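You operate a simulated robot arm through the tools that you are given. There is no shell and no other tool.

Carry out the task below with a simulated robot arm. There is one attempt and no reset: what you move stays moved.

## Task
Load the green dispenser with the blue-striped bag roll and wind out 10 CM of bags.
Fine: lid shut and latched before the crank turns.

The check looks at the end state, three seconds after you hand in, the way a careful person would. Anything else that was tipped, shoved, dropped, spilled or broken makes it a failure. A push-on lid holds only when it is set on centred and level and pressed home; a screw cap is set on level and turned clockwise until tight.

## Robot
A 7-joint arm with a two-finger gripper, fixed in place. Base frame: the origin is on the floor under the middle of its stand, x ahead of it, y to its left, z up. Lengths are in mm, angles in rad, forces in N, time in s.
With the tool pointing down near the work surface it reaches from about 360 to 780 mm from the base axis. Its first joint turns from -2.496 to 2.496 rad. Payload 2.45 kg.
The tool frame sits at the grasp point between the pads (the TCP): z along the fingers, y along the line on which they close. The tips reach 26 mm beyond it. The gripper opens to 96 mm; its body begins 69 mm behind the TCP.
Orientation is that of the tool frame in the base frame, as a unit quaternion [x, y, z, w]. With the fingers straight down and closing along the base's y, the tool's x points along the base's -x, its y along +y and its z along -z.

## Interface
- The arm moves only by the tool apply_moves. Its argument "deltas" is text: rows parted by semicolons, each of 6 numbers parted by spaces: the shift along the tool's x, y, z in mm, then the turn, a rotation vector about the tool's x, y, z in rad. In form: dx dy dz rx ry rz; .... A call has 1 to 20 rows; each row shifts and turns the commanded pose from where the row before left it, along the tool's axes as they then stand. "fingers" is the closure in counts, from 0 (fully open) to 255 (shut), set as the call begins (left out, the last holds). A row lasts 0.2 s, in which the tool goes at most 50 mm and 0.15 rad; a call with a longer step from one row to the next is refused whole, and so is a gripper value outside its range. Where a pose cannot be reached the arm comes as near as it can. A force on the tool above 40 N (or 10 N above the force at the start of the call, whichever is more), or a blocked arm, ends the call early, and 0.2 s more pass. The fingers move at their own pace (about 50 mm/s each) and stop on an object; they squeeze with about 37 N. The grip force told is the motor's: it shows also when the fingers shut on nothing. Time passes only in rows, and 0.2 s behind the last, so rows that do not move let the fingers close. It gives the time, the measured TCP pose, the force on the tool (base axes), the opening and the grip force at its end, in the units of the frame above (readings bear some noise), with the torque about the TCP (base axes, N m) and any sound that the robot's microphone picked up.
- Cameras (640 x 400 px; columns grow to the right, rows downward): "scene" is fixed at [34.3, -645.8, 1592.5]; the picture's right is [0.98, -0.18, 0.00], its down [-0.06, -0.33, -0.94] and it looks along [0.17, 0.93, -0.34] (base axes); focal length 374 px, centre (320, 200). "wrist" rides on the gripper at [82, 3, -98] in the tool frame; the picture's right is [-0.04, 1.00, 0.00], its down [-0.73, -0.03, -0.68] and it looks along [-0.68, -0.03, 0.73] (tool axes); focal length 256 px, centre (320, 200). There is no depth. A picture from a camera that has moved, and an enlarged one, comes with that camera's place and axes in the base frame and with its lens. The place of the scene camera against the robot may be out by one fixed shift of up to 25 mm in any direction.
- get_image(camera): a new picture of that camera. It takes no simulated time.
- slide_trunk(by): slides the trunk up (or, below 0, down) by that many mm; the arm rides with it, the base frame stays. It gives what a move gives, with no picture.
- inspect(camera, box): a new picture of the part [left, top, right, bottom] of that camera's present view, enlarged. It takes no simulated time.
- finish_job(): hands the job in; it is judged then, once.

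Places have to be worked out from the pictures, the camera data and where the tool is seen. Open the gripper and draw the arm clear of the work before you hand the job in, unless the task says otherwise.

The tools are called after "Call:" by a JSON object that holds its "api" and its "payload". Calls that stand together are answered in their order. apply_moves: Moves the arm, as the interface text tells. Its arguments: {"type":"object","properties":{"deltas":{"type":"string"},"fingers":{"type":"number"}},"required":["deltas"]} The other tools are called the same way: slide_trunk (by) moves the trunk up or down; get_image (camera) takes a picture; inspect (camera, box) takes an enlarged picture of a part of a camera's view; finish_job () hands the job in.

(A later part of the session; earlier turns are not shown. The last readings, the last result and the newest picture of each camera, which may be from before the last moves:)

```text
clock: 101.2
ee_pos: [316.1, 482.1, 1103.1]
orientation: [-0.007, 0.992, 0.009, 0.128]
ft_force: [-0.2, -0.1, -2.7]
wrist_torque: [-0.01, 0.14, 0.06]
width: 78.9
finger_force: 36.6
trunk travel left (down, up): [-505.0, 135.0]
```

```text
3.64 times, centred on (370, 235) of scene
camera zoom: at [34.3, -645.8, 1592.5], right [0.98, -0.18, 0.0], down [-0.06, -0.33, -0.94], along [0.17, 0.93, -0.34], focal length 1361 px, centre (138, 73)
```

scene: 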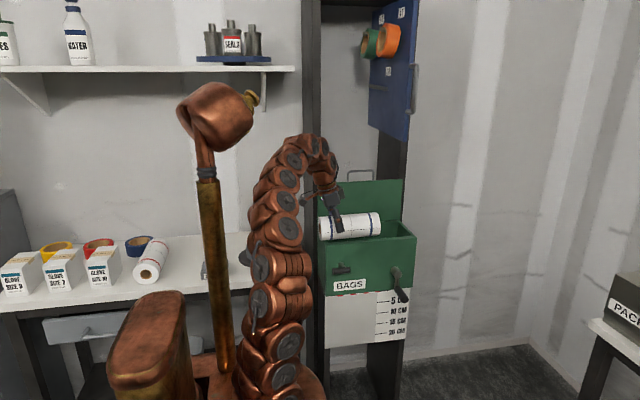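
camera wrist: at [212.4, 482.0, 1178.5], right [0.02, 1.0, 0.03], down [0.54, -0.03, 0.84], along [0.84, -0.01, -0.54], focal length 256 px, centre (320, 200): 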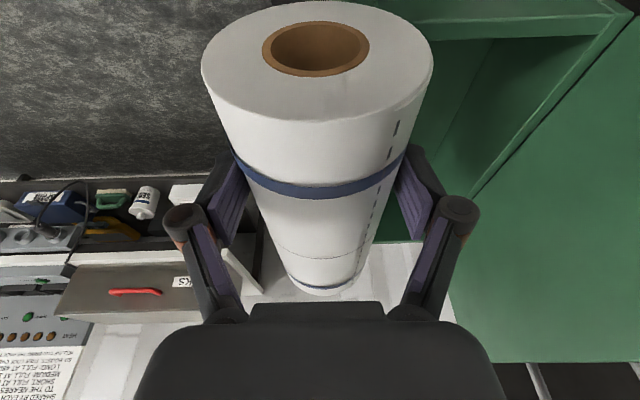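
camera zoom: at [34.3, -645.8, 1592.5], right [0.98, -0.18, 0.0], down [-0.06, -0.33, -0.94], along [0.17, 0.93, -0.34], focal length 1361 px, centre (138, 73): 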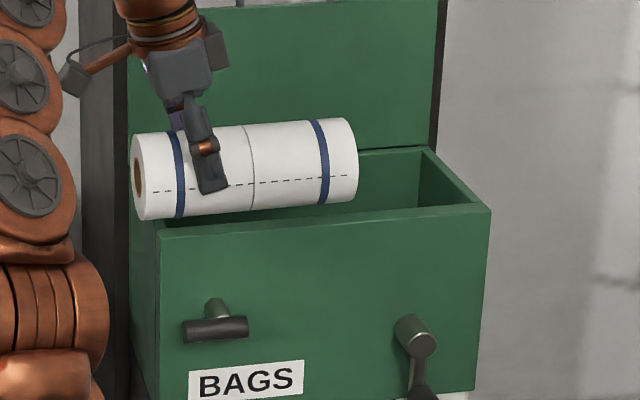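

The trough measures x 298–608 and y 515–663, with the floor near z≈903. I'll move over it to about (425, 589), holding height.

Call:
{"api": "apply_moves", "payload": {"deltas": "-21.2 21 6.5 0 0 0; -21.2 21 6.5 0 0 0; -21.2 21 6.5 0 0 0; -21.2 21 6.5 0 0 0; -21.2 21 6.5 0 0 0; 0 0 0 0 0 0"}}

Call:
{"api": "get_image", "payload": {"camera": "wrist"}}

Call:
{"api": "inspect", "payload": {"camera": "scene", "box": [310, 150, 430, 290]}}

```text
clock: 102.6
ee_pos: [404.2, 569.0, 1100.1]
orientation: [-0.008, 0.992, 0.008, 0.127]
ft_force: [0.2, 1.3, -3.1]
wrist_torque: [-0.05, 0.15, -0.01]
width: 78.8
finger_force: 36.8
out of reach, approached as far as the arm can: row 5
trunk travel left (down, up): [-505.0, 135.0]
```

```text
taken
camera wrist: at [299.6, 568.2, 1174.9], right [0.02, 1.0, 0.02], down [0.54, -0.03, 0.84], along [0.84, -0.01, -0.54], focal length 256 px, centre (320, 200)
```

wrist: 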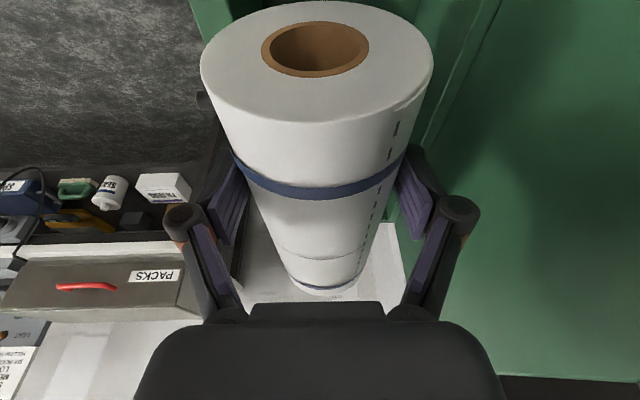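

```text
2.86 times, centred on (370, 220) of scene
camera zoom: at [34.3, -645.8, 1592.5], right [0.98, -0.18, 0.0], down [-0.06, -0.33, -0.94], along [0.17, 0.93, -0.34], focal length 1069 px, centre (177, 143)
```

zoom: 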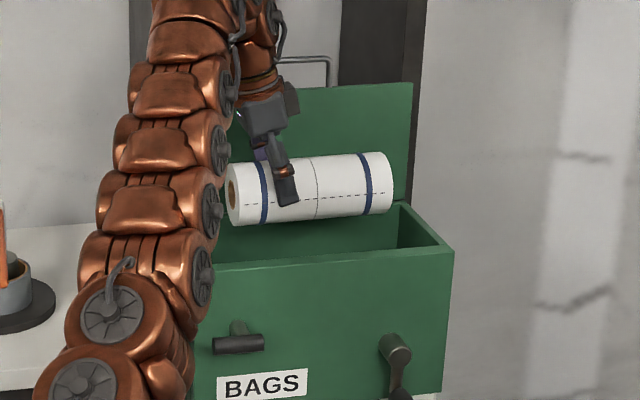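

The arm reaches its limit just short of centre because the wrist is high above the shoulder. I'll raise the trunk 70 mm and then lower the tool again for more reach.

Call:
{"api": "slide_trunk", "payload": {"by": 70}}

Call:
{"api": "apply_moves", "payload": {"deltas": "5.5 0.4 21.3 0 0 0; 5.5 0.4 21.3 0 0 0; 5.5 0.4 21.3 0 0 0; 5.5 0.4 21.3 0 0 0; 0 0 0 0 0 0"}}

Call:
{"api": "get_image", "payload": {"camera": "wrist"}}

```text
clock: 103.7
ee_pos: [404.8, 566.9, 1170.0]
orientation: [-0.007, 0.992, 0.007, 0.127]
ft_force: [0.8, 0.8, -2.5]
wrist_torque: [0.04, 0.14, 0.02]
width: 78.4
finger_force: 37.1
trunk travel left (down, up): [-575.0, 65.0]
```

```text
clock: 104.8
ee_pos: [402.7, 569.6, 1083.8]
orientation: [-0.007, 0.992, 0.008, 0.128]
ft_force: [0.0, 0.1, -3.8]
wrist_torque: [0.01, 0.12, -0.01]
width: 78.5
finger_force: 36.8
trunk travel left (down, up): [-575.0, 65.0]
```

```text
taken
camera wrist: at [299.2, 569.9, 1157.7], right [0.02, 1.0, 0.02], down [0.54, -0.03, 0.84], along [0.84, -0.01, -0.54], focal length 256 px, centre (320, 200)
```

wrist: 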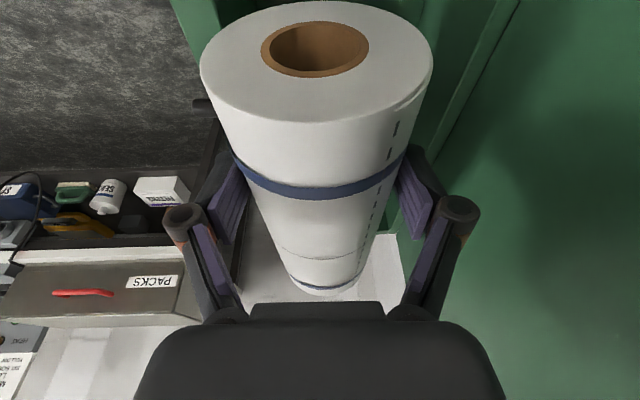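

Now I'll shift to y≈589, x≈415 at this height and check that it's reached.

Call:
{"api": "apply_moves", "payload": {"deltas": "-5.9 9.7 1.7 0 0 0; -5.9 9.7 1.7 0 0 0; 0 0 0 0 0 0"}}

Call:
{"api": "get_image", "payload": {"camera": "wrist"}}

Call:
{"api": "inspect", "payload": {"camera": "scene", "box": [310, 150, 430, 290]}}

```text
clock: 105.7
ee_pos: [415.4, 587.8, 1082.3]
orientation: [-0.007, 0.992, 0.008, 0.127]
ft_force: [-0.2, 0.6, -3.5]
wrist_torque: [0.01, 0.14, -0.01]
width: 78.6
finger_force: 36.5
trunk travel left (down, up): [-575.0, 65.0]
```

```text
taken
camera wrist: at [311.6, 589.4, 1157.9], right [0.02, 1.0, 0.02], down [0.54, -0.03, 0.84], along [0.84, -0.01, -0.54], focal length 256 px, centre (320, 200)
```

wrist: 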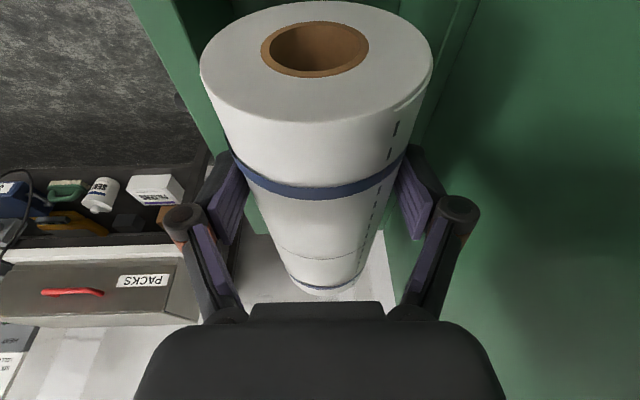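

```text
2.86 times, centred on (370, 220) of scene
camera zoom: at [34.3, -645.8, 1592.5], right [0.98, -0.18, 0.0], down [-0.06, -0.33, -0.94], along [0.17, 0.93, -0.34], focal length 1069 px, centre (177, 143)
```

zoom: 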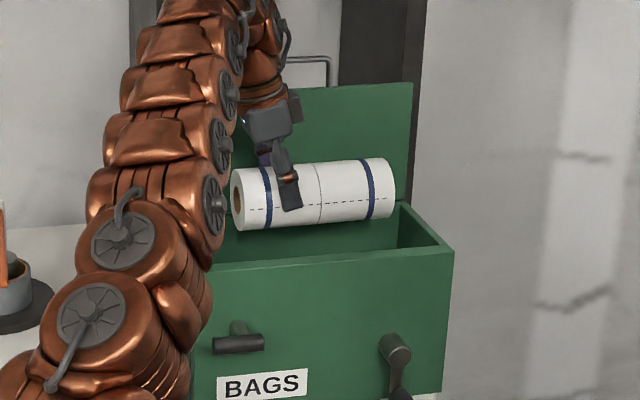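

The position is reached and the roll is level. I'll zoom in on the front and rear walls relative to the fingers before lowering.

Call:
{"api": "inspect", "payload": {"camera": "wrist", "box": [110, 0, 270, 260]}}

Call:
{"api": "inspect", "payload": {"camera": "wrist", "box": [370, 0, 530, 260]}}

```text
1.54 times, centred on (190, 130) of wrist
camera zoom: at [311.6, 589.4, 1157.9], right [0.02, 1.0, 0.02], down [0.54, -0.03, 0.84], along [0.84, -0.01, -0.54], focal length 394 px, centre (520, 308)
```

zoom: 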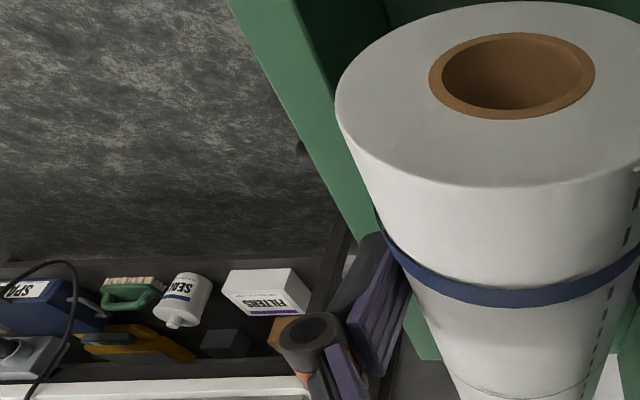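

```text
1.54 times, centred on (450, 130) of wrist
camera zoom: at [311.6, 589.4, 1157.9], right [0.02, 1.0, 0.02], down [0.54, -0.03, 0.84], along [0.84, -0.01, -0.54], focal length 394 px, centre (120, 308)
```

zoom: 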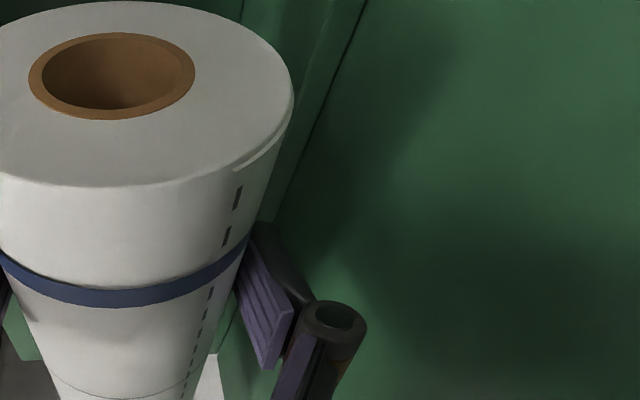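

The walls are at y≈519 and y≈664, so the roll and fingers have about 18 mm to spare on each side. I'll lower into the trough, shifting 4 mm toward its centre.

Call:
{"api": "apply_moves", "payload": {"deltas": "6.1 1.4 23.25 0 0 0; 6.1 1.4 23.25 0 0 0; 6.1 0.5 23.25 0 0 0; 6.1 0.5 23.25 0 0 0; 0 0 0 0 0 0"}}

Call:
{"api": "get_image", "payload": {"camera": "wrist"}}

Call:
{"api": "inspect", "payload": {"camera": "scene", "box": [310, 150, 430, 290]}}

```text
clock: 106.8
ee_pos: [415.8, 595.1, 988.0]
orientation: [-0.007, 0.992, 0.008, 0.127]
ft_force: [-0.7, 0.1, -3.2]
wrist_torque: [0.01, 0.13, 0.02]
width: 78.7
finger_force: 37.2
trunk travel left (down, up): [-575.0, 65.0]
```

```text
taken
camera wrist: at [311.4, 594.2, 1061.6], right [0.02, 1.0, 0.02], down [0.54, -0.03, 0.84], along [0.84, -0.01, -0.54], focal length 256 px, centre (320, 200)
```

wrist: 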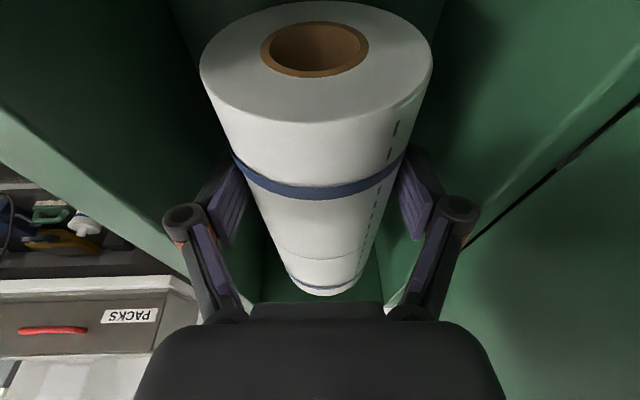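

```text
2.86 times, centred on (370, 220) of scene
camera zoom: at [34.3, -645.8, 1592.5], right [0.98, -0.18, 0.0], down [-0.06, -0.33, -0.94], along [0.17, 0.93, -0.34], focal length 1069 px, centre (177, 143)
```

zoom: 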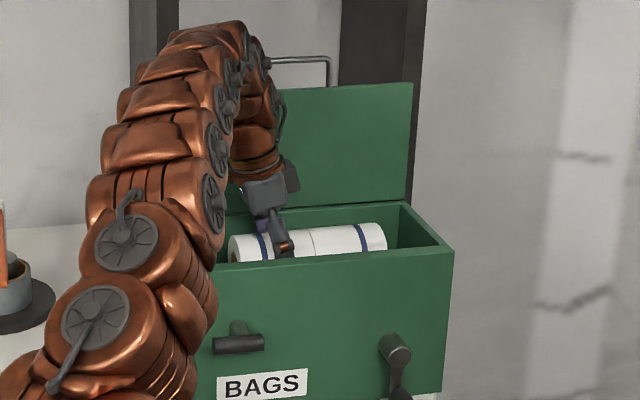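

The roll is inside the trough with clearance all round. I'll lower gently in 5 mm steps, watching for contact.

Call:
{"api": "apply_moves", "payload": {"deltas": "1.27 -0.8 4.84 0 0 0; 1.27 -0.8 4.84 0 0 0; 1.27 -0.8 4.84 0 0 0; 1.27 -0.8 4.84 0 0 0; 0 0 0 0 0 0"}}

Call:
{"api": "apply_moves", "payload": {"deltas": "0.76 0 2.9 0 0 0; 0.76 0 2.9 0 0 0; 0 0 0 0 0 0"}}

Call:
{"api": "get_image", "payload": {"camera": "wrist"}}

```text
clock: 108.0
ee_pos: [415.8, 591.0, 971.0]
orientation: [-0.007, 0.992, 0.01, 0.129]
ft_force: [3.3, 6.2, 22.5]
wrist_torque: [0.25, 0.03, -0.14]
width: 78.6
finger_force: 37.4
trunk travel left (down, up): [-575.0, 65.0]
```

```text
clock: 108.8
ee_pos: [414.1, 590.7, 961.9]
orientation: [-0.007, 0.992, 0.009, 0.127]
ft_force: [-0.6, 1.0, 21.6]
wrist_torque: [-0.13, -0.12, 0.27]
width: 78.7
finger_force: 37.3
trunk travel left (down, up): [-575.0, 65.0]
```

```text
taken
camera wrist: at [310.8, 590.8, 1036.5], right [0.02, 1.0, 0.02], down [0.54, -0.03, 0.84], along [0.84, -0.01, -0.54], focal length 256 px, centre (320, 200)
```

wrist: 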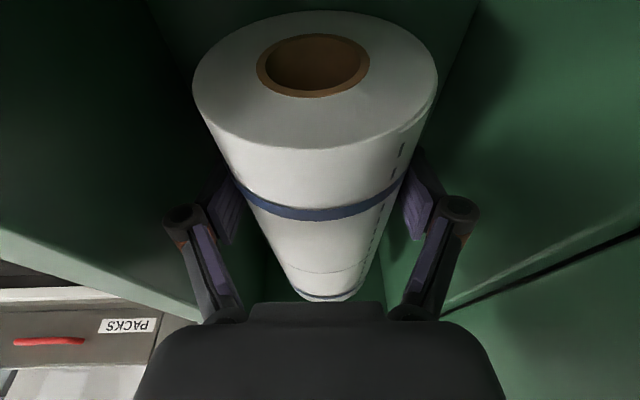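

The roll has touched the floor of the trough (about 22 N upward). I'll back off 2 mm, open the fingers a little, and check that it rests before withdrawing.

Call:
{"api": "apply_moves", "payload": {"deltas": "-0.5 0 -1.9 0 0 0; 0 0 0 0 0 0"}}

Call:
{"api": "apply_moves", "payload": {"deltas": "0 0 0 0 0 0; 0 0 0 0 0 0; 0 0 0 0 0 0", "fingers": 20}}

Call:
{"api": "get_image", "payload": {"camera": "wrist"}}

```text
clock: 109.5
ee_pos: [415.4, 591.9, 963.0]
orientation: [-0.007, 0.992, 0.007, 0.126]
ft_force: [-0.7, -0.3, 0.0]
wrist_torque: [-0.02, -0.21, -0.07]
width: 78.6
finger_force: 36.8
trunk travel left (down, up): [-575.0, 65.0]
```

```text
clock: 110.2
ee_pos: [415.5, 591.7, 963.6]
orientation: [-0.007, 0.992, 0.01, 0.127]
ft_force: [-0.3, 0.4, 0.0]
wrist_torque: [-0.02, 0.02, -0.03]
width: 88.4
finger_force: 0.1
trunk travel left (down, up): [-575.0, 65.0]
```

```text
taken
camera wrist: at [311.2, 591.7, 1038.0], right [0.02, 1.0, 0.02], down [0.54, -0.03, 0.84], along [0.84, -0.01, -0.54], focal length 256 px, centre (320, 200)
```

wrist: 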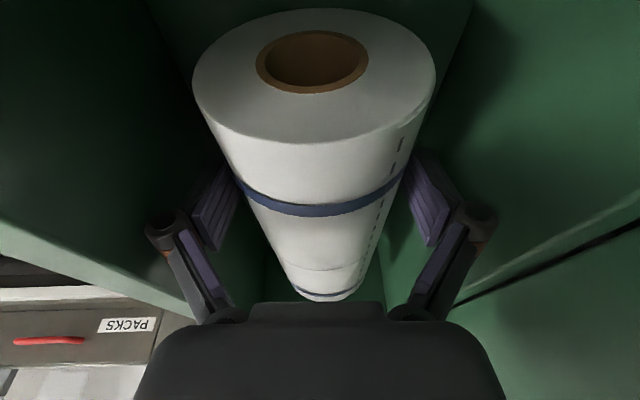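

The roll rests by itself. I'll lift the hand straight up out of the trough and look.

Call:
{"api": "apply_moves", "payload": {"deltas": "-3.8 0 -14.5 0 0 0; -3.8 0 -14.5 0 0 0; -6.4 0 -24.2 0 0 0; -6.4 0 -24.2 0 0 0; -6.4 0 -24.2 0 0 0; -6.4 0 -24.2 0 0 0; 0 0 0 0 0 0"}}

Call:
{"api": "get_image", "payload": {"camera": "wrist"}}

Call:
{"api": "inspect", "payload": {"camera": "scene", "box": [310, 150, 430, 290]}}

```text
clock: 111.8
ee_pos: [415.7, 590.9, 1094.6]
orientation: [-0.007, 0.992, 0.007, 0.127]
ft_force: [-0.1, -0.1, 0.1]
wrist_torque: [-0.04, 0.01, 0.0]
width: 88.5
finger_force: 0.1
trunk travel left (down, up): [-575.0, 65.0]
```

```text
taken
camera wrist: at [312.1, 590.4, 1168.7], right [0.02, 1.0, 0.02], down [0.54, -0.03, 0.84], along [0.84, -0.01, -0.54], focal length 256 px, centre (320, 200)
```

wrist: 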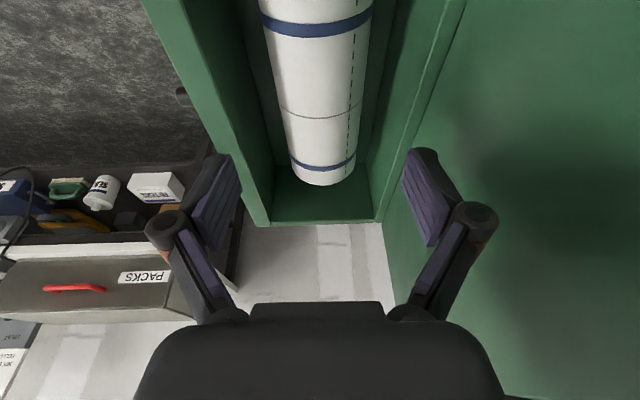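

```text
2.86 times, centred on (370, 220) of scene
camera zoom: at [34.3, -645.8, 1592.5], right [0.98, -0.18, 0.0], down [-0.06, -0.33, -0.94], along [0.17, 0.93, -0.34], focal length 1069 px, centre (177, 143)
```

zoom: 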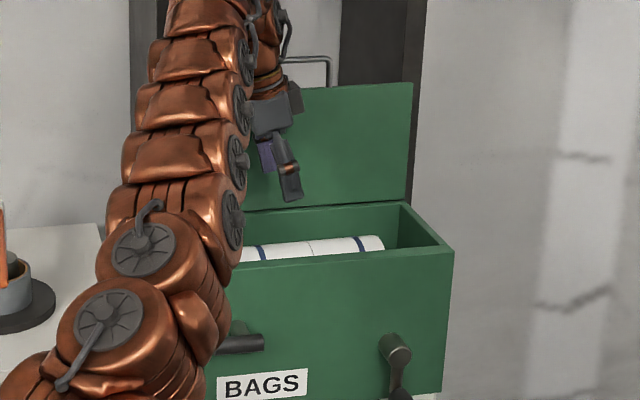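

The roll lies along the trough. Now I'll move up and back, and turn the tool toward the lid's handle to bring the lid down under control.

Call:
{"api": "apply_moves", "payload": {"deltas": "-14.4 -21.6 -29.7 0 0.051 0; -13 -21.6 -30.4 0 0.051 0; -11.5 -21.6 -31 0 0.051 0; -10 -21.6 -31.4 0 0.051 0; -8.5 -21.6 -31.8 0 0.051 0; 0 0 0 0 0 0"}}

Call:
{"api": "slide_trunk", "payload": {"by": -70}}

Call:
{"api": "apply_moves", "payload": {"deltas": "0 0 0 -0.1496 0 0; 0 0 0 -0.1496 0 0; 0 0 0 -0.1496 0 0; 0 0 0 -0.1496 0 0; 0 0 0 -0.1496 0 0; 0 0 0 -0.1496 0 0; 0 0 0 -0.1496 0 0; 0 0 0 -0.1496 0 0; 0 0 0 0 0 0", "fingers": 140}}

Call:
{"api": "get_image", "payload": {"camera": "wrist"}}

Call:
{"api": "get_image", "payload": {"camera": "scene"}}

```text
clock: 113.2
ee_pos: [417.5, 454.5, 1170.2]
orientation: [-0.009, 1.0, 0.007, 0.0]
ft_force: [-0.3, 0.5, -0.3]
wrist_torque: [-0.03, -0.02, -0.02]
width: 88.2
finger_force: 0.1
out of reach, approached as far as the arm can: row 3, 4, 5
trunk travel left (down, up): [-575.0, 65.0]
```

```text
clock: 114.3
ee_pos: [420.5, 453.0, 1100.2]
orientation: [-0.008, 1.0, 0.007, 0.0]
ft_force: [0.0, 0.4, -0.5]
wrist_torque: [0.02, 0.02, 0.02]
width: 88.4
finger_force: 0.1
trunk travel left (down, up): [-505.0, 135.0]
```

```text
clock: 116.3
ee_pos: [419.2, 454.2, 1100.7]
orientation: [-0.008, 0.822, 0.57, -0.004]
ft_force: [-0.4, 0.8, -0.4]
wrist_torque: [0.0, 0.0, -0.02]
width: 43.2
finger_force: 0.0
trunk travel left (down, up): [-505.0, 135.0]
```

```text
taken
camera wrist: at [338.5, 360.9, 1137.5], right [0.03, 0.35, 0.94], down [0.74, -0.63, 0.21], along [0.67, 0.69, -0.28], focal length 256 px, centre (320, 200)
```

wrist: 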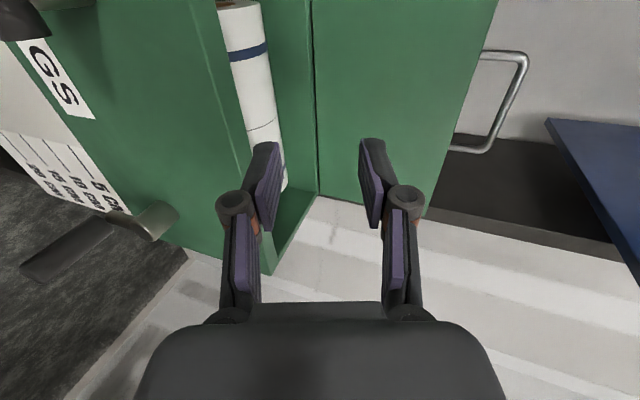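

```text
taken
```

scene: 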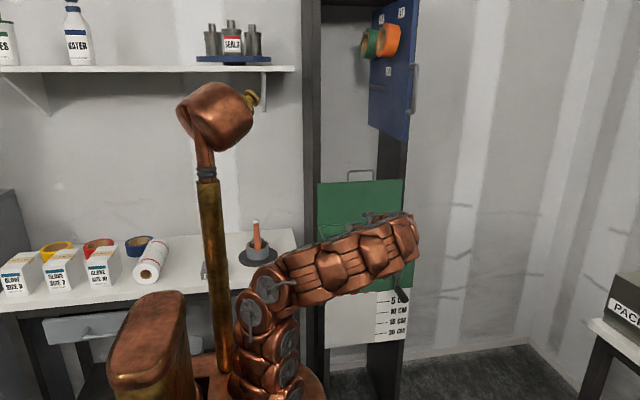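

The handle bar is visible above the lid's edge. I'll move to a pre-grasp point in line with it at about (450, 620, 1243).

Call:
{"api": "apply_moves", "payload": {"deltas": "-5.7 32 17.5 0 0 0; -5.7 32 17.5 0 0 0; -5.7 32 17.5 0 0 0; -5.7 32 17.5 0 0 0; -5.7 32 17.5 0 0 0; -5.7 32 17.5 0 0 0; 0 0 0 0 0 0"}}

Call:
{"api": "get_image", "payload": {"camera": "wrist"}}

```text
clock: 117.9
ee_pos: [451.3, 620.3, 1244.2]
orientation: [-0.007, 0.822, 0.569, -0.004]
ft_force: [-0.2, -0.5, 0.0]
wrist_torque: [0.05, -0.02, -0.02]
width: 43.6
finger_force: 0.0
trunk travel left (down, up): [-505.0, 135.0]
```

```text
taken
camera wrist: at [370.8, 527.5, 1281.0], right [0.03, 0.35, 0.94], down [0.74, -0.63, 0.21], along [0.67, 0.69, -0.28], focal length 256 px, centre (320, 200)
```

wrist: 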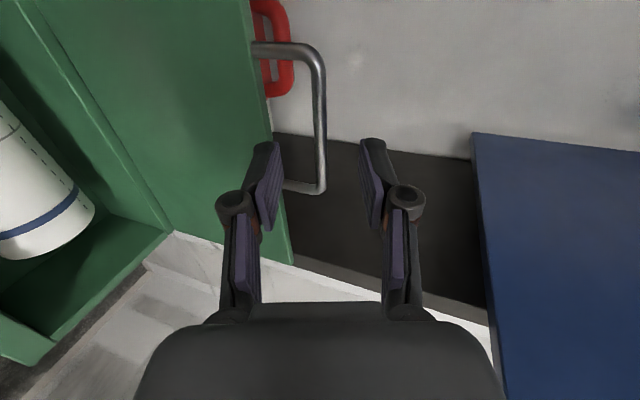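

The bar is centred. I'll narrow the opening to about 19 mm so the lower finger fits between the bar and the lid edge, then advance.

Call:
{"api": "apply_moves", "payload": {"deltas": "0 0 0 0 0 0; 0 0 0 0 0 0; 0 0 15 0 0 0; 0 0 15 0 0 0; 0 0 0 0 0 0", "fingers": 200}}

Call:
{"api": "get_image", "payload": {"camera": "wrist"}}

```text
clock: 119.1
ee_pos: [450.3, 647.9, 1232.2]
orientation: [-0.007, 0.822, 0.569, -0.004]
ft_force: [0.2, 0.4, 0.1]
wrist_torque: [-0.04, -0.01, 0.0]
width: 20.8
finger_force: 0.0
trunk travel left (down, up): [-505.0, 135.0]
```

```text
taken
camera wrist: at [370.0, 555.6, 1270.1], right [0.03, 0.35, 0.94], down [0.74, -0.63, 0.21], along [0.67, 0.69, -0.28], focal length 256 px, centre (320, 200)
```

wrist: 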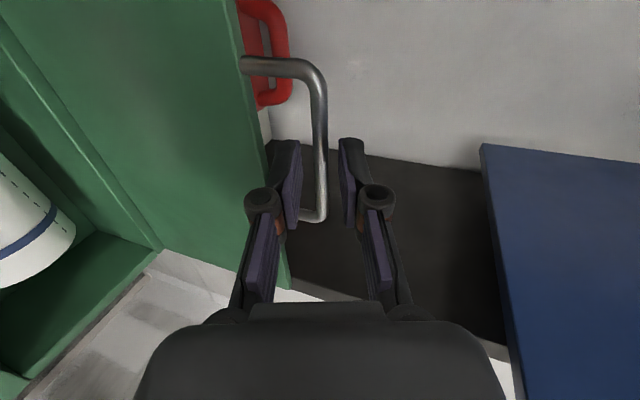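

The bar stays centred between the pads. I'll advance about 36 mm more and close on it.

Call:
{"api": "apply_moves", "payload": {"deltas": "0 0 12 0 0 0; 0 0 12 0 0 0; 0 0 12 0 0 0; 0 0 0 0 0 0"}}

Call:
{"api": "apply_moves", "payload": {"deltas": "0 0 0 0 0 0; 0 0 0 0 0 0; 0 0 0 0 0 0", "fingers": 255}}

Call:
{"api": "get_image", "payload": {"camera": "wrist"}}

```text
clock: 120.1
ee_pos: [449.5, 681.2, 1221.1]
orientation: [-0.006, 0.822, 0.569, -0.005]
ft_force: [1.0, -0.3, -0.1]
wrist_torque: [-0.02, -0.04, 0.01]
width: 20.6
finger_force: 0.1
trunk travel left (down, up): [-505.0, 135.0]
```

```text
clock: 120.9
ee_pos: [449.8, 682.1, 1219.5]
orientation: [-0.007, 0.822, 0.57, -0.005]
ft_force: [0.3, -0.2, 4.0]
wrist_torque: [0.0, 0.39, -0.03]
width: 7.3
finger_force: 35.4
trunk travel left (down, up): [-505.0, 135.0]
```

```text
taken
camera wrist: at [369.1, 588.5, 1258.1], right [0.03, 0.35, 0.94], down [0.74, -0.63, 0.21], along [0.67, 0.69, -0.28], focal length 256 px, centre (320, 200)
```

wrist: 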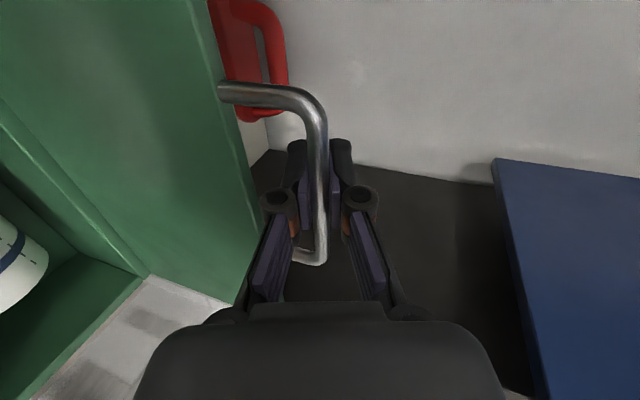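

Gripped. The refit gives the hinge at (y 663.6, z 1014.2) with a radius of 206 mm. I'll start closing along that arc.

Call:
{"api": "apply_moves", "payload": {"deltas": "0 -6.45 -19.56 -0.02 0 0; 0 -8.0 -18.98 -0.02 0 0; 0 -9.5 -18.29 -0.02 0 0; 0 -10.93 -17.46 -0.02 0 0; 0 0 0 0 0 0"}}

Call:
{"api": "get_image", "payload": {"camera": "wrist"}}

```text
clock: 122.1
ee_pos: [449.9, 601.6, 1207.9]
orientation: [-0.008, 0.8, 0.6, -0.005]
ft_force: [-7.8, 7.0, -18.9]
wrist_torque: [0.08, 0.18, -0.44]
width: 7.2
finger_force: 35.5
trunk travel left (down, up): [-505.0, 135.0]
```

```text
taken
camera wrist: at [369.4, 506.9, 1238.4], right [0.04, 0.28, 0.96], down [0.75, -0.65, 0.16], along [0.67, 0.71, -0.23], focal length 256 px, centre (320, 200)
```

wrist: 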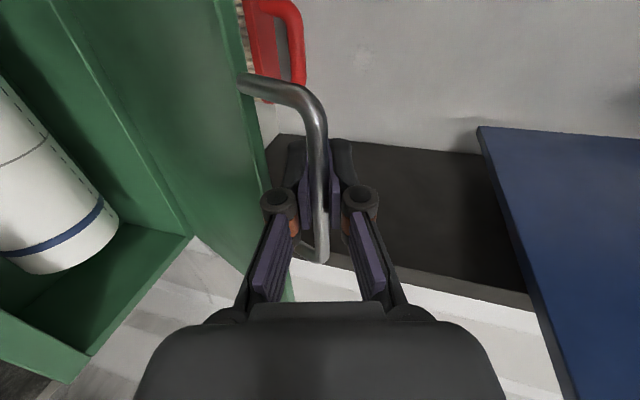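

The lid is at about 72°, with some inward pull. I'll correct about 1.8 mm inward and continue.

Call:
{"api": "apply_moves", "payload": {"deltas": "0 -1.5 1.0 0 0 0; 0 -12.1 -16.2 -0.02 0 0; 0 -13.4 -15.1 -0.02 0 0; 0 -14.5 -14.0 -0.02 0 0; 0 -15.6 -12.8 -0.02 0 0; 0 0 0 0 0 0"}}

Call:
{"api": "get_image", "payload": {"camera": "wrist"}}

```text
clock: 123.5
ee_pos: [448.9, 534.2, 1167.9]
orientation: [-0.007, 0.775, 0.632, -0.006]
ft_force: [-15.2, 17.8, -21.1]
wrist_torque: [0.08, 0.31, 0.2]
width: 7.7
finger_force: 35.0
trunk travel left (down, up): [-505.0, 135.0]
```

```text
taken
camera wrist: at [370.0, 436.0, 1190.8], right [0.04, 0.2, 0.98], down [0.75, -0.66, 0.11], along [0.66, 0.73, -0.17], focal length 256 px, centre (320, 200)
```

wrist: 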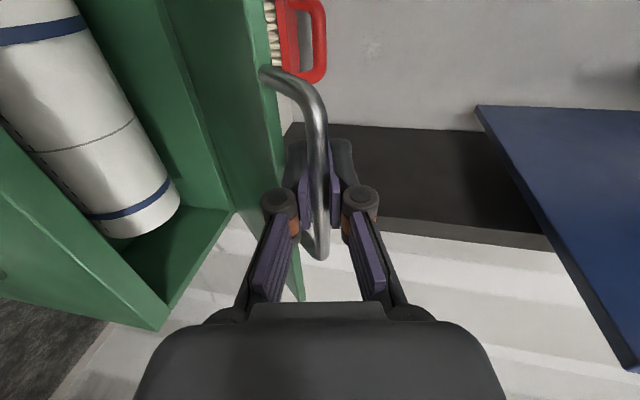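

The lid is at about 50°. I'll ease inward again and keep lowering.

Call:
{"api": "apply_moves", "payload": {"deltas": "1.2 -1.5 1.95 0 0 0; 0 -16.1 -11.0 -0.02 0 0; 0 -17.0 -9.7 -0.02 0 0; 0 -17.75 -8.3 -0.02 0 0; 0 -18.4 -6.8 -0.02 0 0; 0 0 0 0 0 0"}}

Call:
{"api": "get_image", "payload": {"camera": "wrist"}}

```text
clock: 124.9
ee_pos: [452.1, 485.1, 1106.2]
orientation: [-0.007, 0.748, 0.664, -0.004]
ft_force: [-13.8, 0.4, -0.6]
wrist_torque: [0.01, 0.13, -0.19]
width: 7.5
finger_force: 35.4
trunk travel left (down, up): [-505.0, 135.0]
```

```text
taken
camera wrist: at [370.6, 386.0, 1120.8], right [0.04, 0.12, 0.99], down [0.74, -0.67, 0.05], along [0.67, 0.74, -0.11], focal length 256 px, centre (320, 200)
```

wrist: 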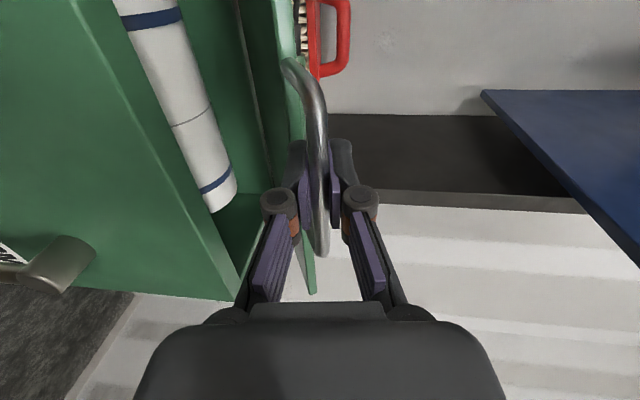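

Forces are low with the lid at about 27°. I'll lower the rest of the way in gentle steps.

Call:
{"api": "apply_moves", "payload": {"deltas": "1.2 -19.2 -5.8 -0.02 0 0; 0 -19.6 -4.2 -0.02 0 0; 0 -19.9 -2.7 -0.02 0 0; 0 -20 -1.2 -0.02 0 0; 0 0 0 0 0 0"}}

Call:
{"api": "apply_moves", "payload": {"deltas": "0 -5 0 0 0 0; 0 -5 0 0 0 0; 0 -3 0 0 0 0; 0 0 0 0 0 0"}}

Call:
{"api": "inspect", "payload": {"camera": "scene", "box": [310, 190, 430, 290]}}

Call:
{"api": "get_image", "payload": {"camera": "wrist"}}

```text
clock: 126.1
ee_pos: [451.9, 463.9, 1029.8]
orientation: [-0.006, 0.72, 0.694, -0.005]
ft_force: [-5.0, -9.4, -1.1]
wrist_torque: [-0.03, 0.04, -0.26]
width: 7.4
finger_force: 35.5
trunk travel left (down, up): [-505.0, 135.0]
```

```text
clock: 127.1
ee_pos: [450.6, 462.5, 1016.1]
orientation: [-0.006, 0.719, 0.694, -0.006]
ft_force: [0.2, -15.5, -0.7]
wrist_torque: [0.06, 0.06, -0.22]
width: 7.5
finger_force: 35.2
trunk travel left (down, up): [-505.0, 135.0]
```

```text
4.00 times, centred on (370, 240) of scene
camera zoom: at [34.3, -645.8, 1592.5], right [0.98, -0.18, 0.0], down [-0.06, -0.33, -0.94], along [0.17, 0.93, -0.34], focal length 1497 px, centre (120, 40)
```

zoom: 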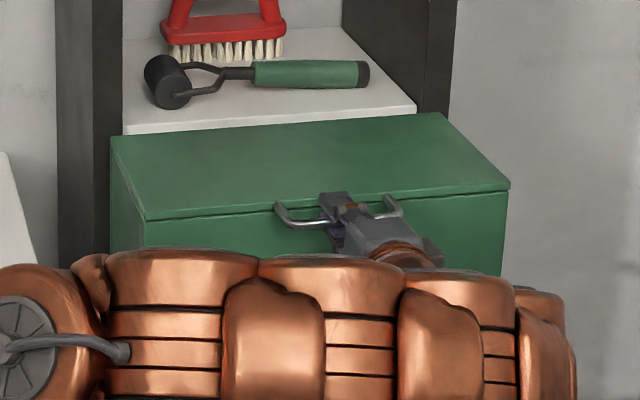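

```text
taken
camera wrist: at [370.9, 363.1, 1023.3], right [0.04, 0.04, 1.0], down [0.74, -0.67, 0.0], along [0.67, 0.74, -0.05], focal length 256 px, centre (320, 200)
```

wrist: 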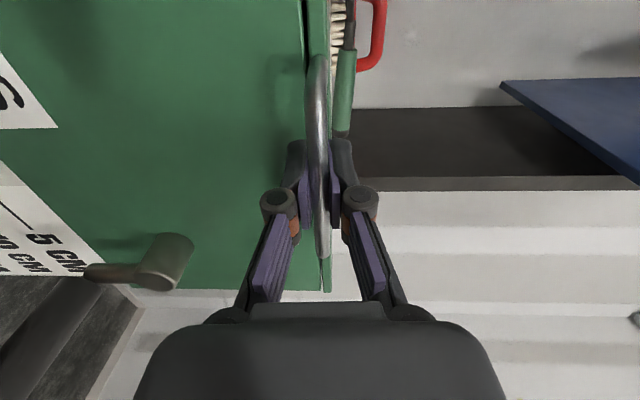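

The lid is almost shut. I'll press down the last 2–3 mm and check for contact.

Call:
{"api": "apply_moves", "payload": {"deltas": "0 -1.5 -1 0 0 0; 0 -1.5 0 0 0 0; 0 0 0 0 0 0"}}

Call:
{"api": "inspect", "payload": {"camera": "wrist", "box": [260, 0, 360, 120]}}

```text
clock: 127.9
ee_pos: [451.6, 463.8, 1014.9]
orientation: [-0.005, 0.719, 0.695, -0.006]
ft_force: [18.0, 5.9, 25.6]
wrist_torque: [-0.12, 0.03, -0.01]
width: 7.1
finger_force: 34.8
trunk travel left (down, up): [-505.0, 135.0]
```

```text
3.33 times, centred on (310, 60) of wrist
camera zoom: at [370.9, 363.1, 1021.6], right [0.04, 0.04, 1.0], down [0.74, -0.67, -0.01], along [0.67, 0.74, -0.05], focal length 853 px, centre (353, 667)
```

zoom: 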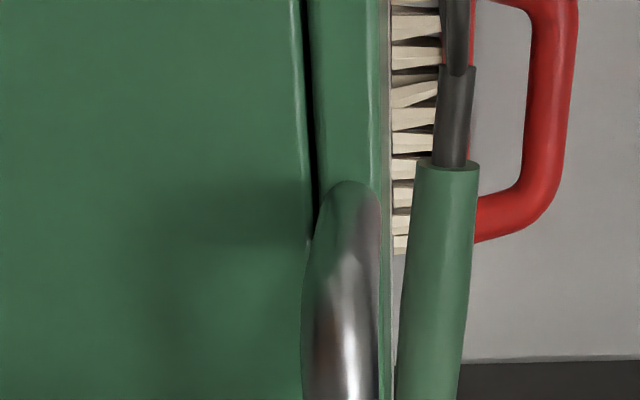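

The lid is seated, with 25 N contact. I'll relax, release the bar, back off, and check that the lid is fully shut.

Call:
{"api": "apply_moves", "payload": {"deltas": "0 1.5 0 0 0 0; 0 0 0 0 0 0; 0 0 0 0 0 0; 0 0 0 0 0 0; 0 0 -30 0 0 0; 0 0 -40 0 0 0; 0 0 -30 0 0 0; 0 0 0 0 0 0", "fingers": 130}}

Call:
{"api": "get_image", "payload": {"camera": "wrist"}}

Call:
{"api": "inspect", "payload": {"camera": "wrist", "box": [220, 0, 360, 240]}}

Call:
{"api": "get_image", "payload": {"camera": "scene"}}

```text
clock: 129.7
ee_pos: [452.4, 362.6, 1017.2]
orientation: [-0.005, 0.721, 0.693, -0.006]
ft_force: [-0.4, 0.0, 0.0]
wrist_torque: [-0.02, 0.04, 0.01]
width: 47.4
finger_force: 0.1
trunk travel left (down, up): [-505.0, 135.0]
```

```text
taken
camera wrist: at [372.1, 262.9, 1024.4], right [0.04, 0.04, 1.0], down [0.74, -0.67, 0.0], along [0.67, 0.74, -0.06], focal length 256 px, centre (320, 200)
```

wrist: 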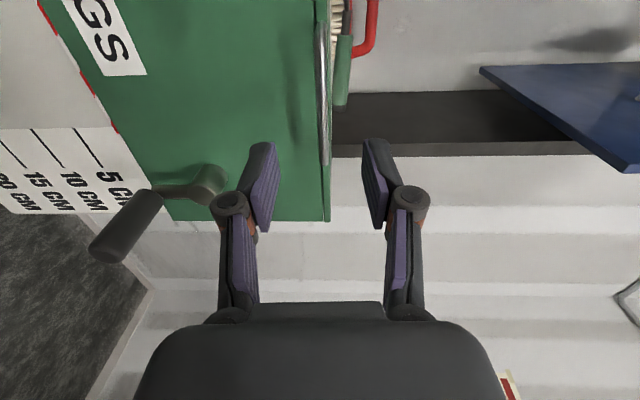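

```text
1.67 times, centred on (290, 120) of wrist
camera zoom: at [372.1, 262.9, 1024.4], right [0.04, 0.04, 1.0], down [0.74, -0.67, 0.0], along [0.67, 0.74, -0.06], focal length 427 px, centre (370, 333)
```

zoom: 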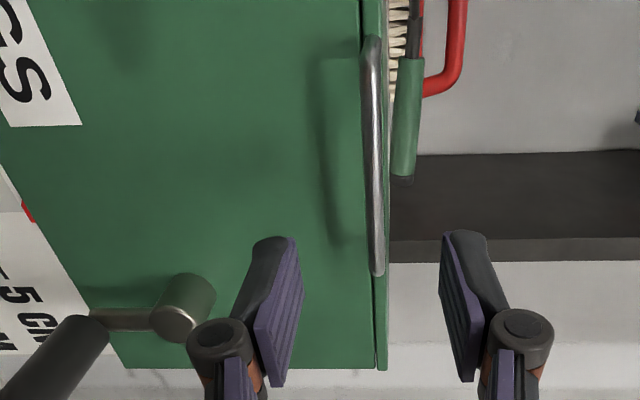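

```text
taken
```

scene: 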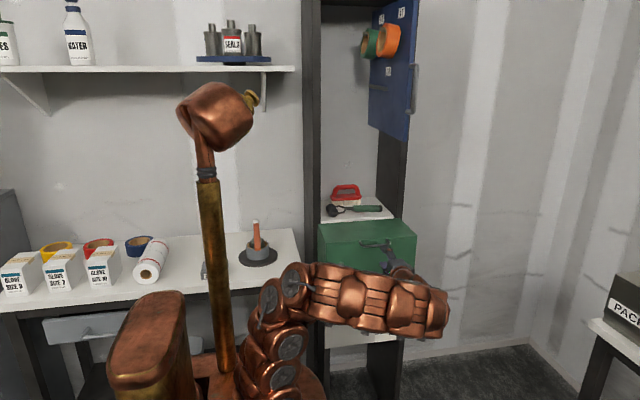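

The lid is fully shut and everything on the shelf is untouched. Now to latch it: I'll lower the trunk 200 mm as before and move in front of the T-bar, which is horizontal with its centre near (334, 456, 930).

Call:
{"api": "slide_trunk", "payload": {"by": -200}}

Call:
{"api": "apply_moves", "payload": {"deltas": "0 0 0 -0.04 0 0; 23.5 22.6 -2.4 0 0 0; 23.5 22.6 -2.4 0 0 0; 23.5 22.6 -2.4 0 0 0; 23.5 22.6 -2.4 0 0 0; 23.5 22.6 -2.4 0 0 0; 0 0 0 0 0 0", "fingers": 60}}

Call:
{"api": "get_image", "payload": {"camera": "wrist"}}

Call:
{"api": "inspect", "payload": {"camera": "scene", "box": [310, 200, 430, 300]}}

```text
clock: 131.9
ee_pos: [452.7, 362.5, 818.3]
orientation: [-0.006, 0.721, 0.693, -0.005]
ft_force: [0.5, -0.3, 0.5]
wrist_torque: [0.0, -0.01, 0.01]
width: 47.1
finger_force: 0.0
trunk travel left (down, up): [-305.0, 335.0]
```

```text
clock: 133.5
ee_pos: [348.0, 348.9, 925.1]
orientation: [-0.005, 0.706, 0.708, -0.005]
ft_force: [-1.0, -0.5, 0.3]
wrist_torque: [-0.01, 0.0, -0.02]
width: 73.5
finger_force: 0.1
out of reach, approached as far as the arm can: row 6
trunk travel left (down, up): [-305.0, 335.0]
```

```text
taken
camera wrist: at [268.0, 249.4, 927.9], right [0.04, 0.0, 1.0], down [0.74, -0.67, -0.03], along [0.67, 0.74, -0.03], focal length 256 px, centre (320, 200)
```

wrist: 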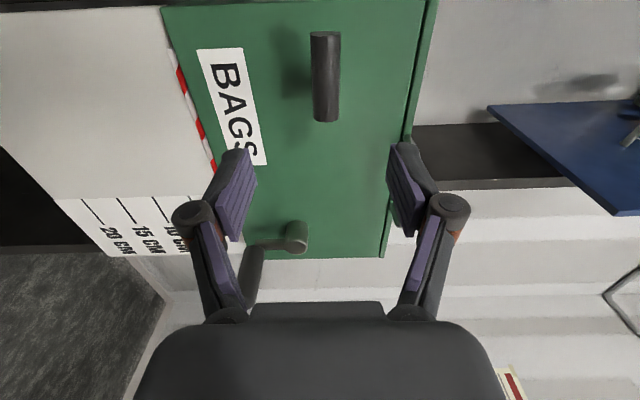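

```text
4.00 times, centred on (370, 250) of scene
camera zoom: at [34.3, -645.8, 1592.5], right [0.98, -0.18, 0.0], down [-0.06, -0.33, -0.94], along [0.17, 0.93, -0.34], focal length 1497 px, centre (120, 0)
```

zoom: 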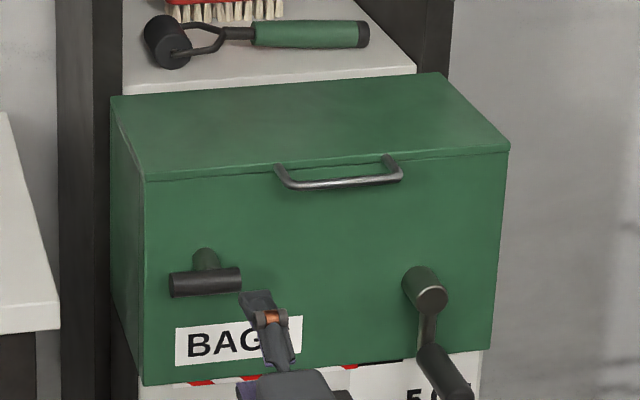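

The T-bar centre measures about (332, 456, 929). I'll advance onto it with small corrections.

Call:
{"api": "apply_moves", "payload": {"deltas": "3 1 20 0 0 0; 3.5 1 20 0 0 0; 3.5 1.2 20 0 0 0; 4 1.2 20 0 0 0; 0 0 0 0 0 0"}}

Call:
{"api": "get_image", "payload": {"camera": "wrist"}}

```text
clock: 134.7
ee_pos: [332.1, 427.8, 929.3]
orientation: [-0.006, 0.706, 0.708, -0.006]
ft_force: [-0.2, -0.5, 0.1]
wrist_torque: [-0.01, 0.03, 0.0]
width: 73.4
finger_force: 0.1
trunk travel left (down, up): [-305.0, 335.0]
```

```text
taken
camera wrist: at [251.6, 328.4, 932.4], right [0.04, 0.0, 1.0], down [0.74, -0.67, -0.03], along [0.67, 0.75, -0.03], focal length 256 px, centre (320, 200)
```

wrist: 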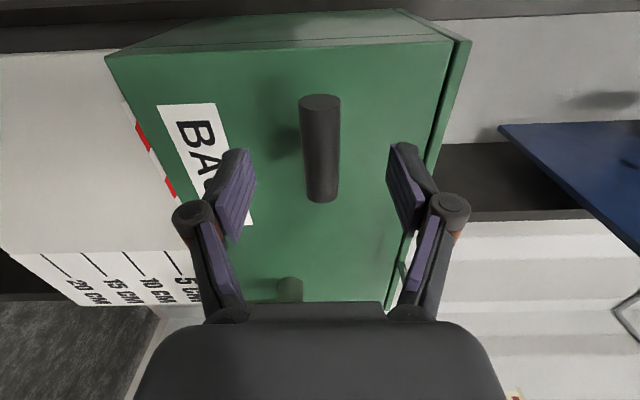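

The bar is centred. I'll advance the last 24 mm, close, and check the forces.

Call:
{"api": "apply_moves", "payload": {"deltas": "-1 0 12 0 0 0; -1 0 12 0 0 0; 0 0 0 0 0 0"}}

Call:
{"api": "apply_moves", "payload": {"deltas": "0 0 0 0 0 0; 0 0 0 0 0 0; 0 0 0 0 0 0; 0 0 0 0 0 0; 0 0 0 0 0 0", "fingers": 255}}

```text
clock: 135.5
ee_pos: [333.6, 454.0, 929.9]
orientation: [-0.005, 0.706, 0.708, -0.006]
ft_force: [-1.2, -0.1, 0.4]
wrist_torque: [0.02, -0.01, 0.0]
width: 73.4
finger_force: 0.0
trunk travel left (down, up): [-305.0, 335.0]
```

```text
clock: 136.7
ee_pos: [333.9, 453.0, 929.4]
orientation: [-0.006, 0.706, 0.708, -0.005]
ft_force: [0.8, 1.6, 1.8]
wrist_torque: [-0.02, 0.02, 0.04]
width: 21.7
finger_force: 44.7
trunk travel left (down, up): [-305.0, 335.0]
```

A clean grip with no stress. I'll turn clockwise back toward vertical, adding the small arc offset.

Call:
{"api": "apply_moves", "payload": {"deltas": "0 0.55 0 0 0 0.1; 0 0.55 0 0 0 0.1; 0 0.55 0 0 0 0.1; 0 0 0 0 0 0"}}

Call:
{"api": "apply_moves", "payload": {"deltas": "0 0.55 0 0 0 0.1; 0 0.55 0 0 0 0.1; 0 0.55 0 0 0 0.1; 0 0 0 0 0 0"}}

```text
clock: 137.7
ee_pos: [333.4, 453.4, 931.2]
orientation: [0.1, 0.699, 0.699, -0.112]
ft_force: [1.3, 4.4, 7.7]
wrist_torque: [0.19, -0.05, -0.02]
width: 21.7
finger_force: 44.9
trunk travel left (down, up): [-305.0, 335.0]
```

```text
clock: 138.7
ee_pos: [335.2, 452.8, 933.3]
orientation: [0.204, 0.676, 0.675, -0.214]
ft_force: [4.4, 13.9, 15.5]
wrist_torque: [0.61, -0.07, 0.27]
width: 21.7
finger_force: 45.3
trunk travel left (down, up): [-305.0, 335.0]
```

Turning smoothly at about 0.6 rad. I'll relieve the small side force and continue.

Call:
{"api": "apply_moves", "payload": {"deltas": "0.4 1.1 1.0 0 0 0; 0 0.6 0 0 0 0.1; 0 0.6 0 0 0 0.1; 0 0.6 0 0 0 0.1; 0 0 0 0 0 0"}}

Call:
{"api": "apply_moves", "payload": {"deltas": "0 0.6 0 0 0 0.1; 0 0.6 0 0 0 0.1; 0 0.6 0 0 0 0.1; 0 0 0 0 0 0"}}

```text
clock: 139.9
ee_pos: [335.5, 452.8, 934.6]
orientation: [0.303, 0.639, 0.634, -0.313]
ft_force: [-7.4, -18.1, -9.1]
wrist_torque: [-0.37, 0.08, 0.05]
width: 21.7
finger_force: 45.1
trunk travel left (down, up): [-305.0, 335.0]
```

```text
clock: 140.9
ee_pos: [338.3, 453.2, 936.2]
orientation: [0.395, 0.587, 0.58, -0.405]
ft_force: [-7.5, -23.1, -21.2]
wrist_torque: [-0.51, 0.1, 0.1]
width: 21.4
finger_force: 44.5
trunk travel left (down, up): [-305.0, 335.0]
```

About 0.36 rad remains. I'll relieve again and finish the turn to the stop.

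Call:
{"api": "apply_moves", "payload": {"deltas": "-1.3 -1.0 -1.7 0 0 0; 0 0.4 0 0 0 0.1; 0 0.4 0 0 0 0.1; 0 0 0 0 0 0"}}

Call:
{"api": "apply_moves", "payload": {"deltas": "0 0.4 0 0 0 0.09; 0 0.4 0 0 0 0.09; 0 0 0 0 0 0"}}

Call:
{"api": "get_image", "payload": {"camera": "wrist"}}

```text
clock: 141.9
ee_pos: [339.6, 452.6, 936.8]
orientation: [0.451, 0.542, 0.54, -0.46]
ft_force: [9.0, 26.3, 7.9]
wrist_torque: [-0.46, -0.07, -0.38]
width: 21.7
finger_force: 44.9
trunk travel left (down, up): [-305.0, 335.0]
stopped in row 4: the force on the tool passed its limit at 44 N (the readings are from after the stop); the commanded pose is now the measured one
```

```text
clock: 142.7
ee_pos: [341.1, 453.2, 936.5]
orientation: [-0.498, -0.5, -0.495, 0.508]
ft_force: [14.8, 25.8, 9.9]
wrist_torque: [0.07, -0.56, -0.8]
width: 21.8
finger_force: 45.4
trunk travel left (down, up): [-305.0, 335.0]
```

```text
taken
camera wrist: at [345.4, 353.7, 1017.4], right [1.0, 0.01, -0.05], down [-0.03, -0.68, -0.74], along [-0.04, 0.74, -0.67], focal length 256 px, centre (320, 200)
```

wrist: 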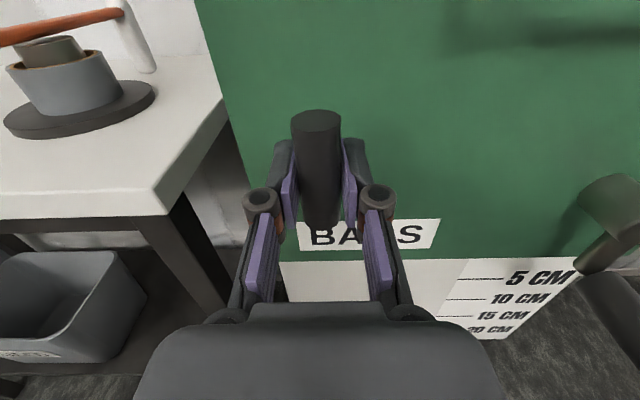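

The bar is vertical and the torque is building up. I'll nudge a little further to make sure it's against its stop.

Call:
{"api": "apply_moves", "payload": {"deltas": "0 1.2 1.5 0 0 0.05; 0 0 0 0 0 0.03; 0 0 0 0 0 0"}}

Call:
{"api": "apply_moves", "payload": {"deltas": "0 0 0 0 0 -0.06; 0 0 0 0 0 0; 0 0 0 0 0 0; 0 0 0 0 0 0; 0 0 0 0 0 0", "fingers": 60}}

Call:
{"api": "inspect", "payload": {"camera": "wrist", "box": [220, 70, 420, 250]}}

```text
clock: 143.5
ee_pos: [340.9, 452.9, 936.2]
orientation: [-0.518, -0.479, -0.474, 0.527]
ft_force: [-8.7, -21.2, -11.2]
wrist_torque: [-0.01, -1.0, -0.73]
width: 23.0
finger_force: 45.5
trunk travel left (down, up): [-305.0, 335.0]
```

```text
clock: 144.7
ee_pos: [341.3, 452.7, 937.1]
orientation: [-0.502, -0.496, -0.489, 0.513]
ft_force: [0.8, 0.0, -0.1]
wrist_torque: [0.0, -0.04, 0.01]
width: 73.6
finger_force: 0.2
trunk travel left (down, up): [-305.0, 335.0]
```

```text
2.22 times, centred on (320, 160) of wrist
camera zoom: at [347.2, 354.5, 1017.8], right [1.0, 0.02, -0.07], down [-0.04, -0.68, -0.74], along [-0.06, 0.74, -0.67], focal length 569 px, centre (320, 289)
```

zoom: 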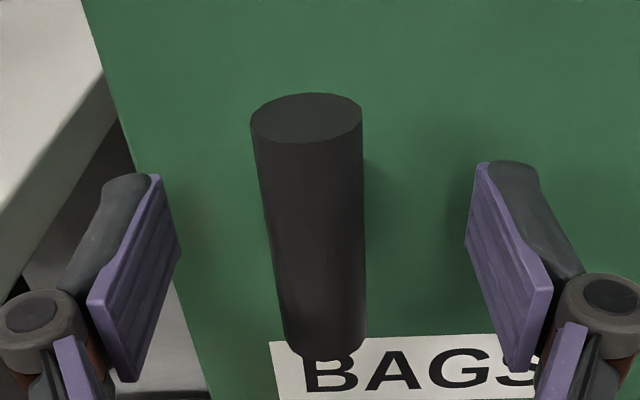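

The stop torque reached -1.0 N·m and the bar stands vertical again, so the latch is home. I'll back off and test the lid by pressing lightly up under its handle bar with closed fingers.

Call:
{"api": "apply_moves", "payload": {"deltas": "0 0 -25 0 0 0; 0 0 -25 0 0 0; 0 0 -25 0 0 0; 10 22.8 0 0 0 0; 10 22.8 0 0 0 0; 10 22.8 0 0 0 0; 10 22.8 0 0 0 0; 10 22.8 0 0 0 0; 0 0 0 0 0 0", "fingers": 255}}

Call:
{"api": "get_image", "payload": {"camera": "wrist"}}

Call:
{"api": "inspect", "payload": {"camera": "scene", "box": [310, 200, 430, 300]}}

```text
clock: 146.7
ee_pos: [458.2, 379.7, 982.2]
orientation: [-0.502, -0.495, -0.49, 0.513]
ft_force: [-0.2, -1.1, -0.1]
wrist_torque: [-0.04, 0.0, -0.01]
width: 0.2
finger_force: 29.0
trunk travel left (down, up): [-305.0, 335.0]
```

```text
taken
camera wrist: at [464.1, 280.9, 1063.5], right [1.0, 0.02, -0.07], down [-0.04, -0.68, -0.74], along [-0.06, 0.74, -0.67], focal length 256 px, centre (320, 200)
```

wrist: 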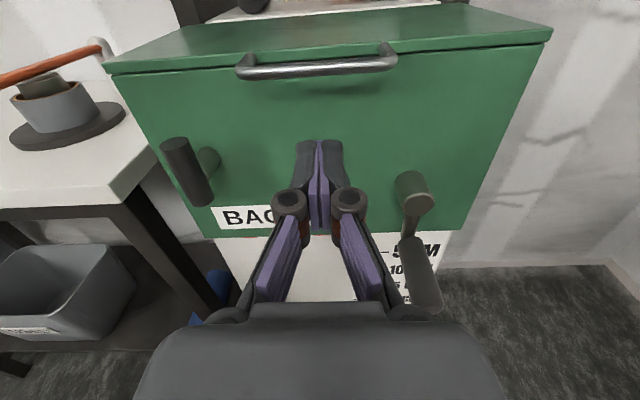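

```text
4.00 times, centred on (370, 250) of scene
camera zoom: at [34.3, -645.8, 1592.5], right [0.98, -0.18, 0.0], down [-0.06, -0.33, -0.94], along [0.17, 0.93, -0.34], focal length 1497 px, centre (120, 0)
```

zoom: 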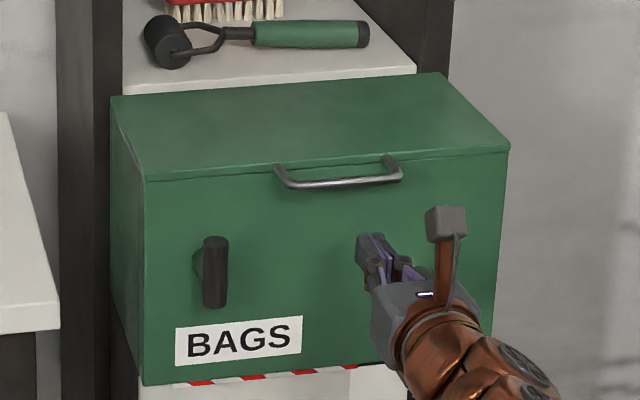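

Next I'll slide the closed fingertips under the bar and push up gently.

Call:
{"api": "apply_moves", "payload": {"deltas": "0 0 26 0 0 0; 0 0 26 0 0 0; 0 0 26 0 0 0; 0 0 0 0 0 0"}}

Call:
{"api": "apply_moves", "payload": {"deltas": "5 0 0 0 0 0; 5 0 0 0 0 0; 3 0 0 0 0 0; 3 0 0 0 0 0; 3 0 0 0 0 0; 3 0 0 0 0 0; 3 0 0 0 0 0; 0 0 0 0 0 0"}}

Call:
{"api": "get_image", "payload": {"camera": "wrist"}}

```text
clock: 147.7
ee_pos: [455.7, 457.4, 983.6]
orientation: [-0.503, -0.494, -0.49, 0.512]
ft_force: [0.0, 0.4, -0.4]
wrist_torque: [0.0, 0.01, -0.01]
width: 0.0
finger_force: 28.3
trunk travel left (down, up): [-305.0, 335.0]
```

```text
clock: 149.2
ee_pos: [456.5, 458.5, 1001.3]
orientation: [-0.505, -0.497, -0.487, 0.512]
ft_force: [1.7, -3.2, -10.7]
wrist_torque: [0.04, -0.06, 0.09]
width: 0.1
finger_force: 28.3
trunk travel left (down, up): [-305.0, 335.0]
stopped in row 7: the force on the tool passed its limit at 45 N (the readings are from after the stop); the commanded pose is now the measured one
```

```text
taken
camera wrist: at [463.7, 359.7, 1082.5], right [1.0, 0.02, -0.07], down [-0.04, -0.68, -0.73], along [-0.06, 0.73, -0.68], focal length 256 px, centre (320, 200)
```

wrist: 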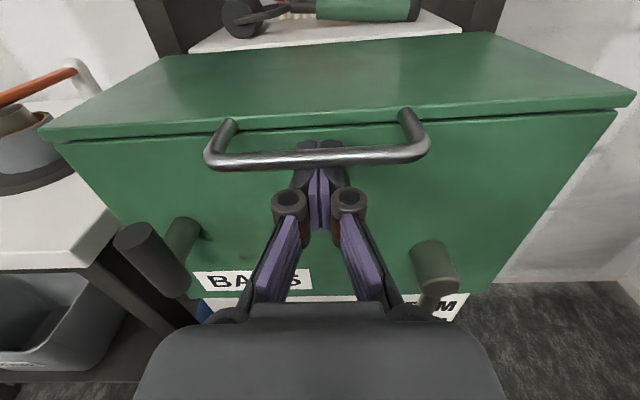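

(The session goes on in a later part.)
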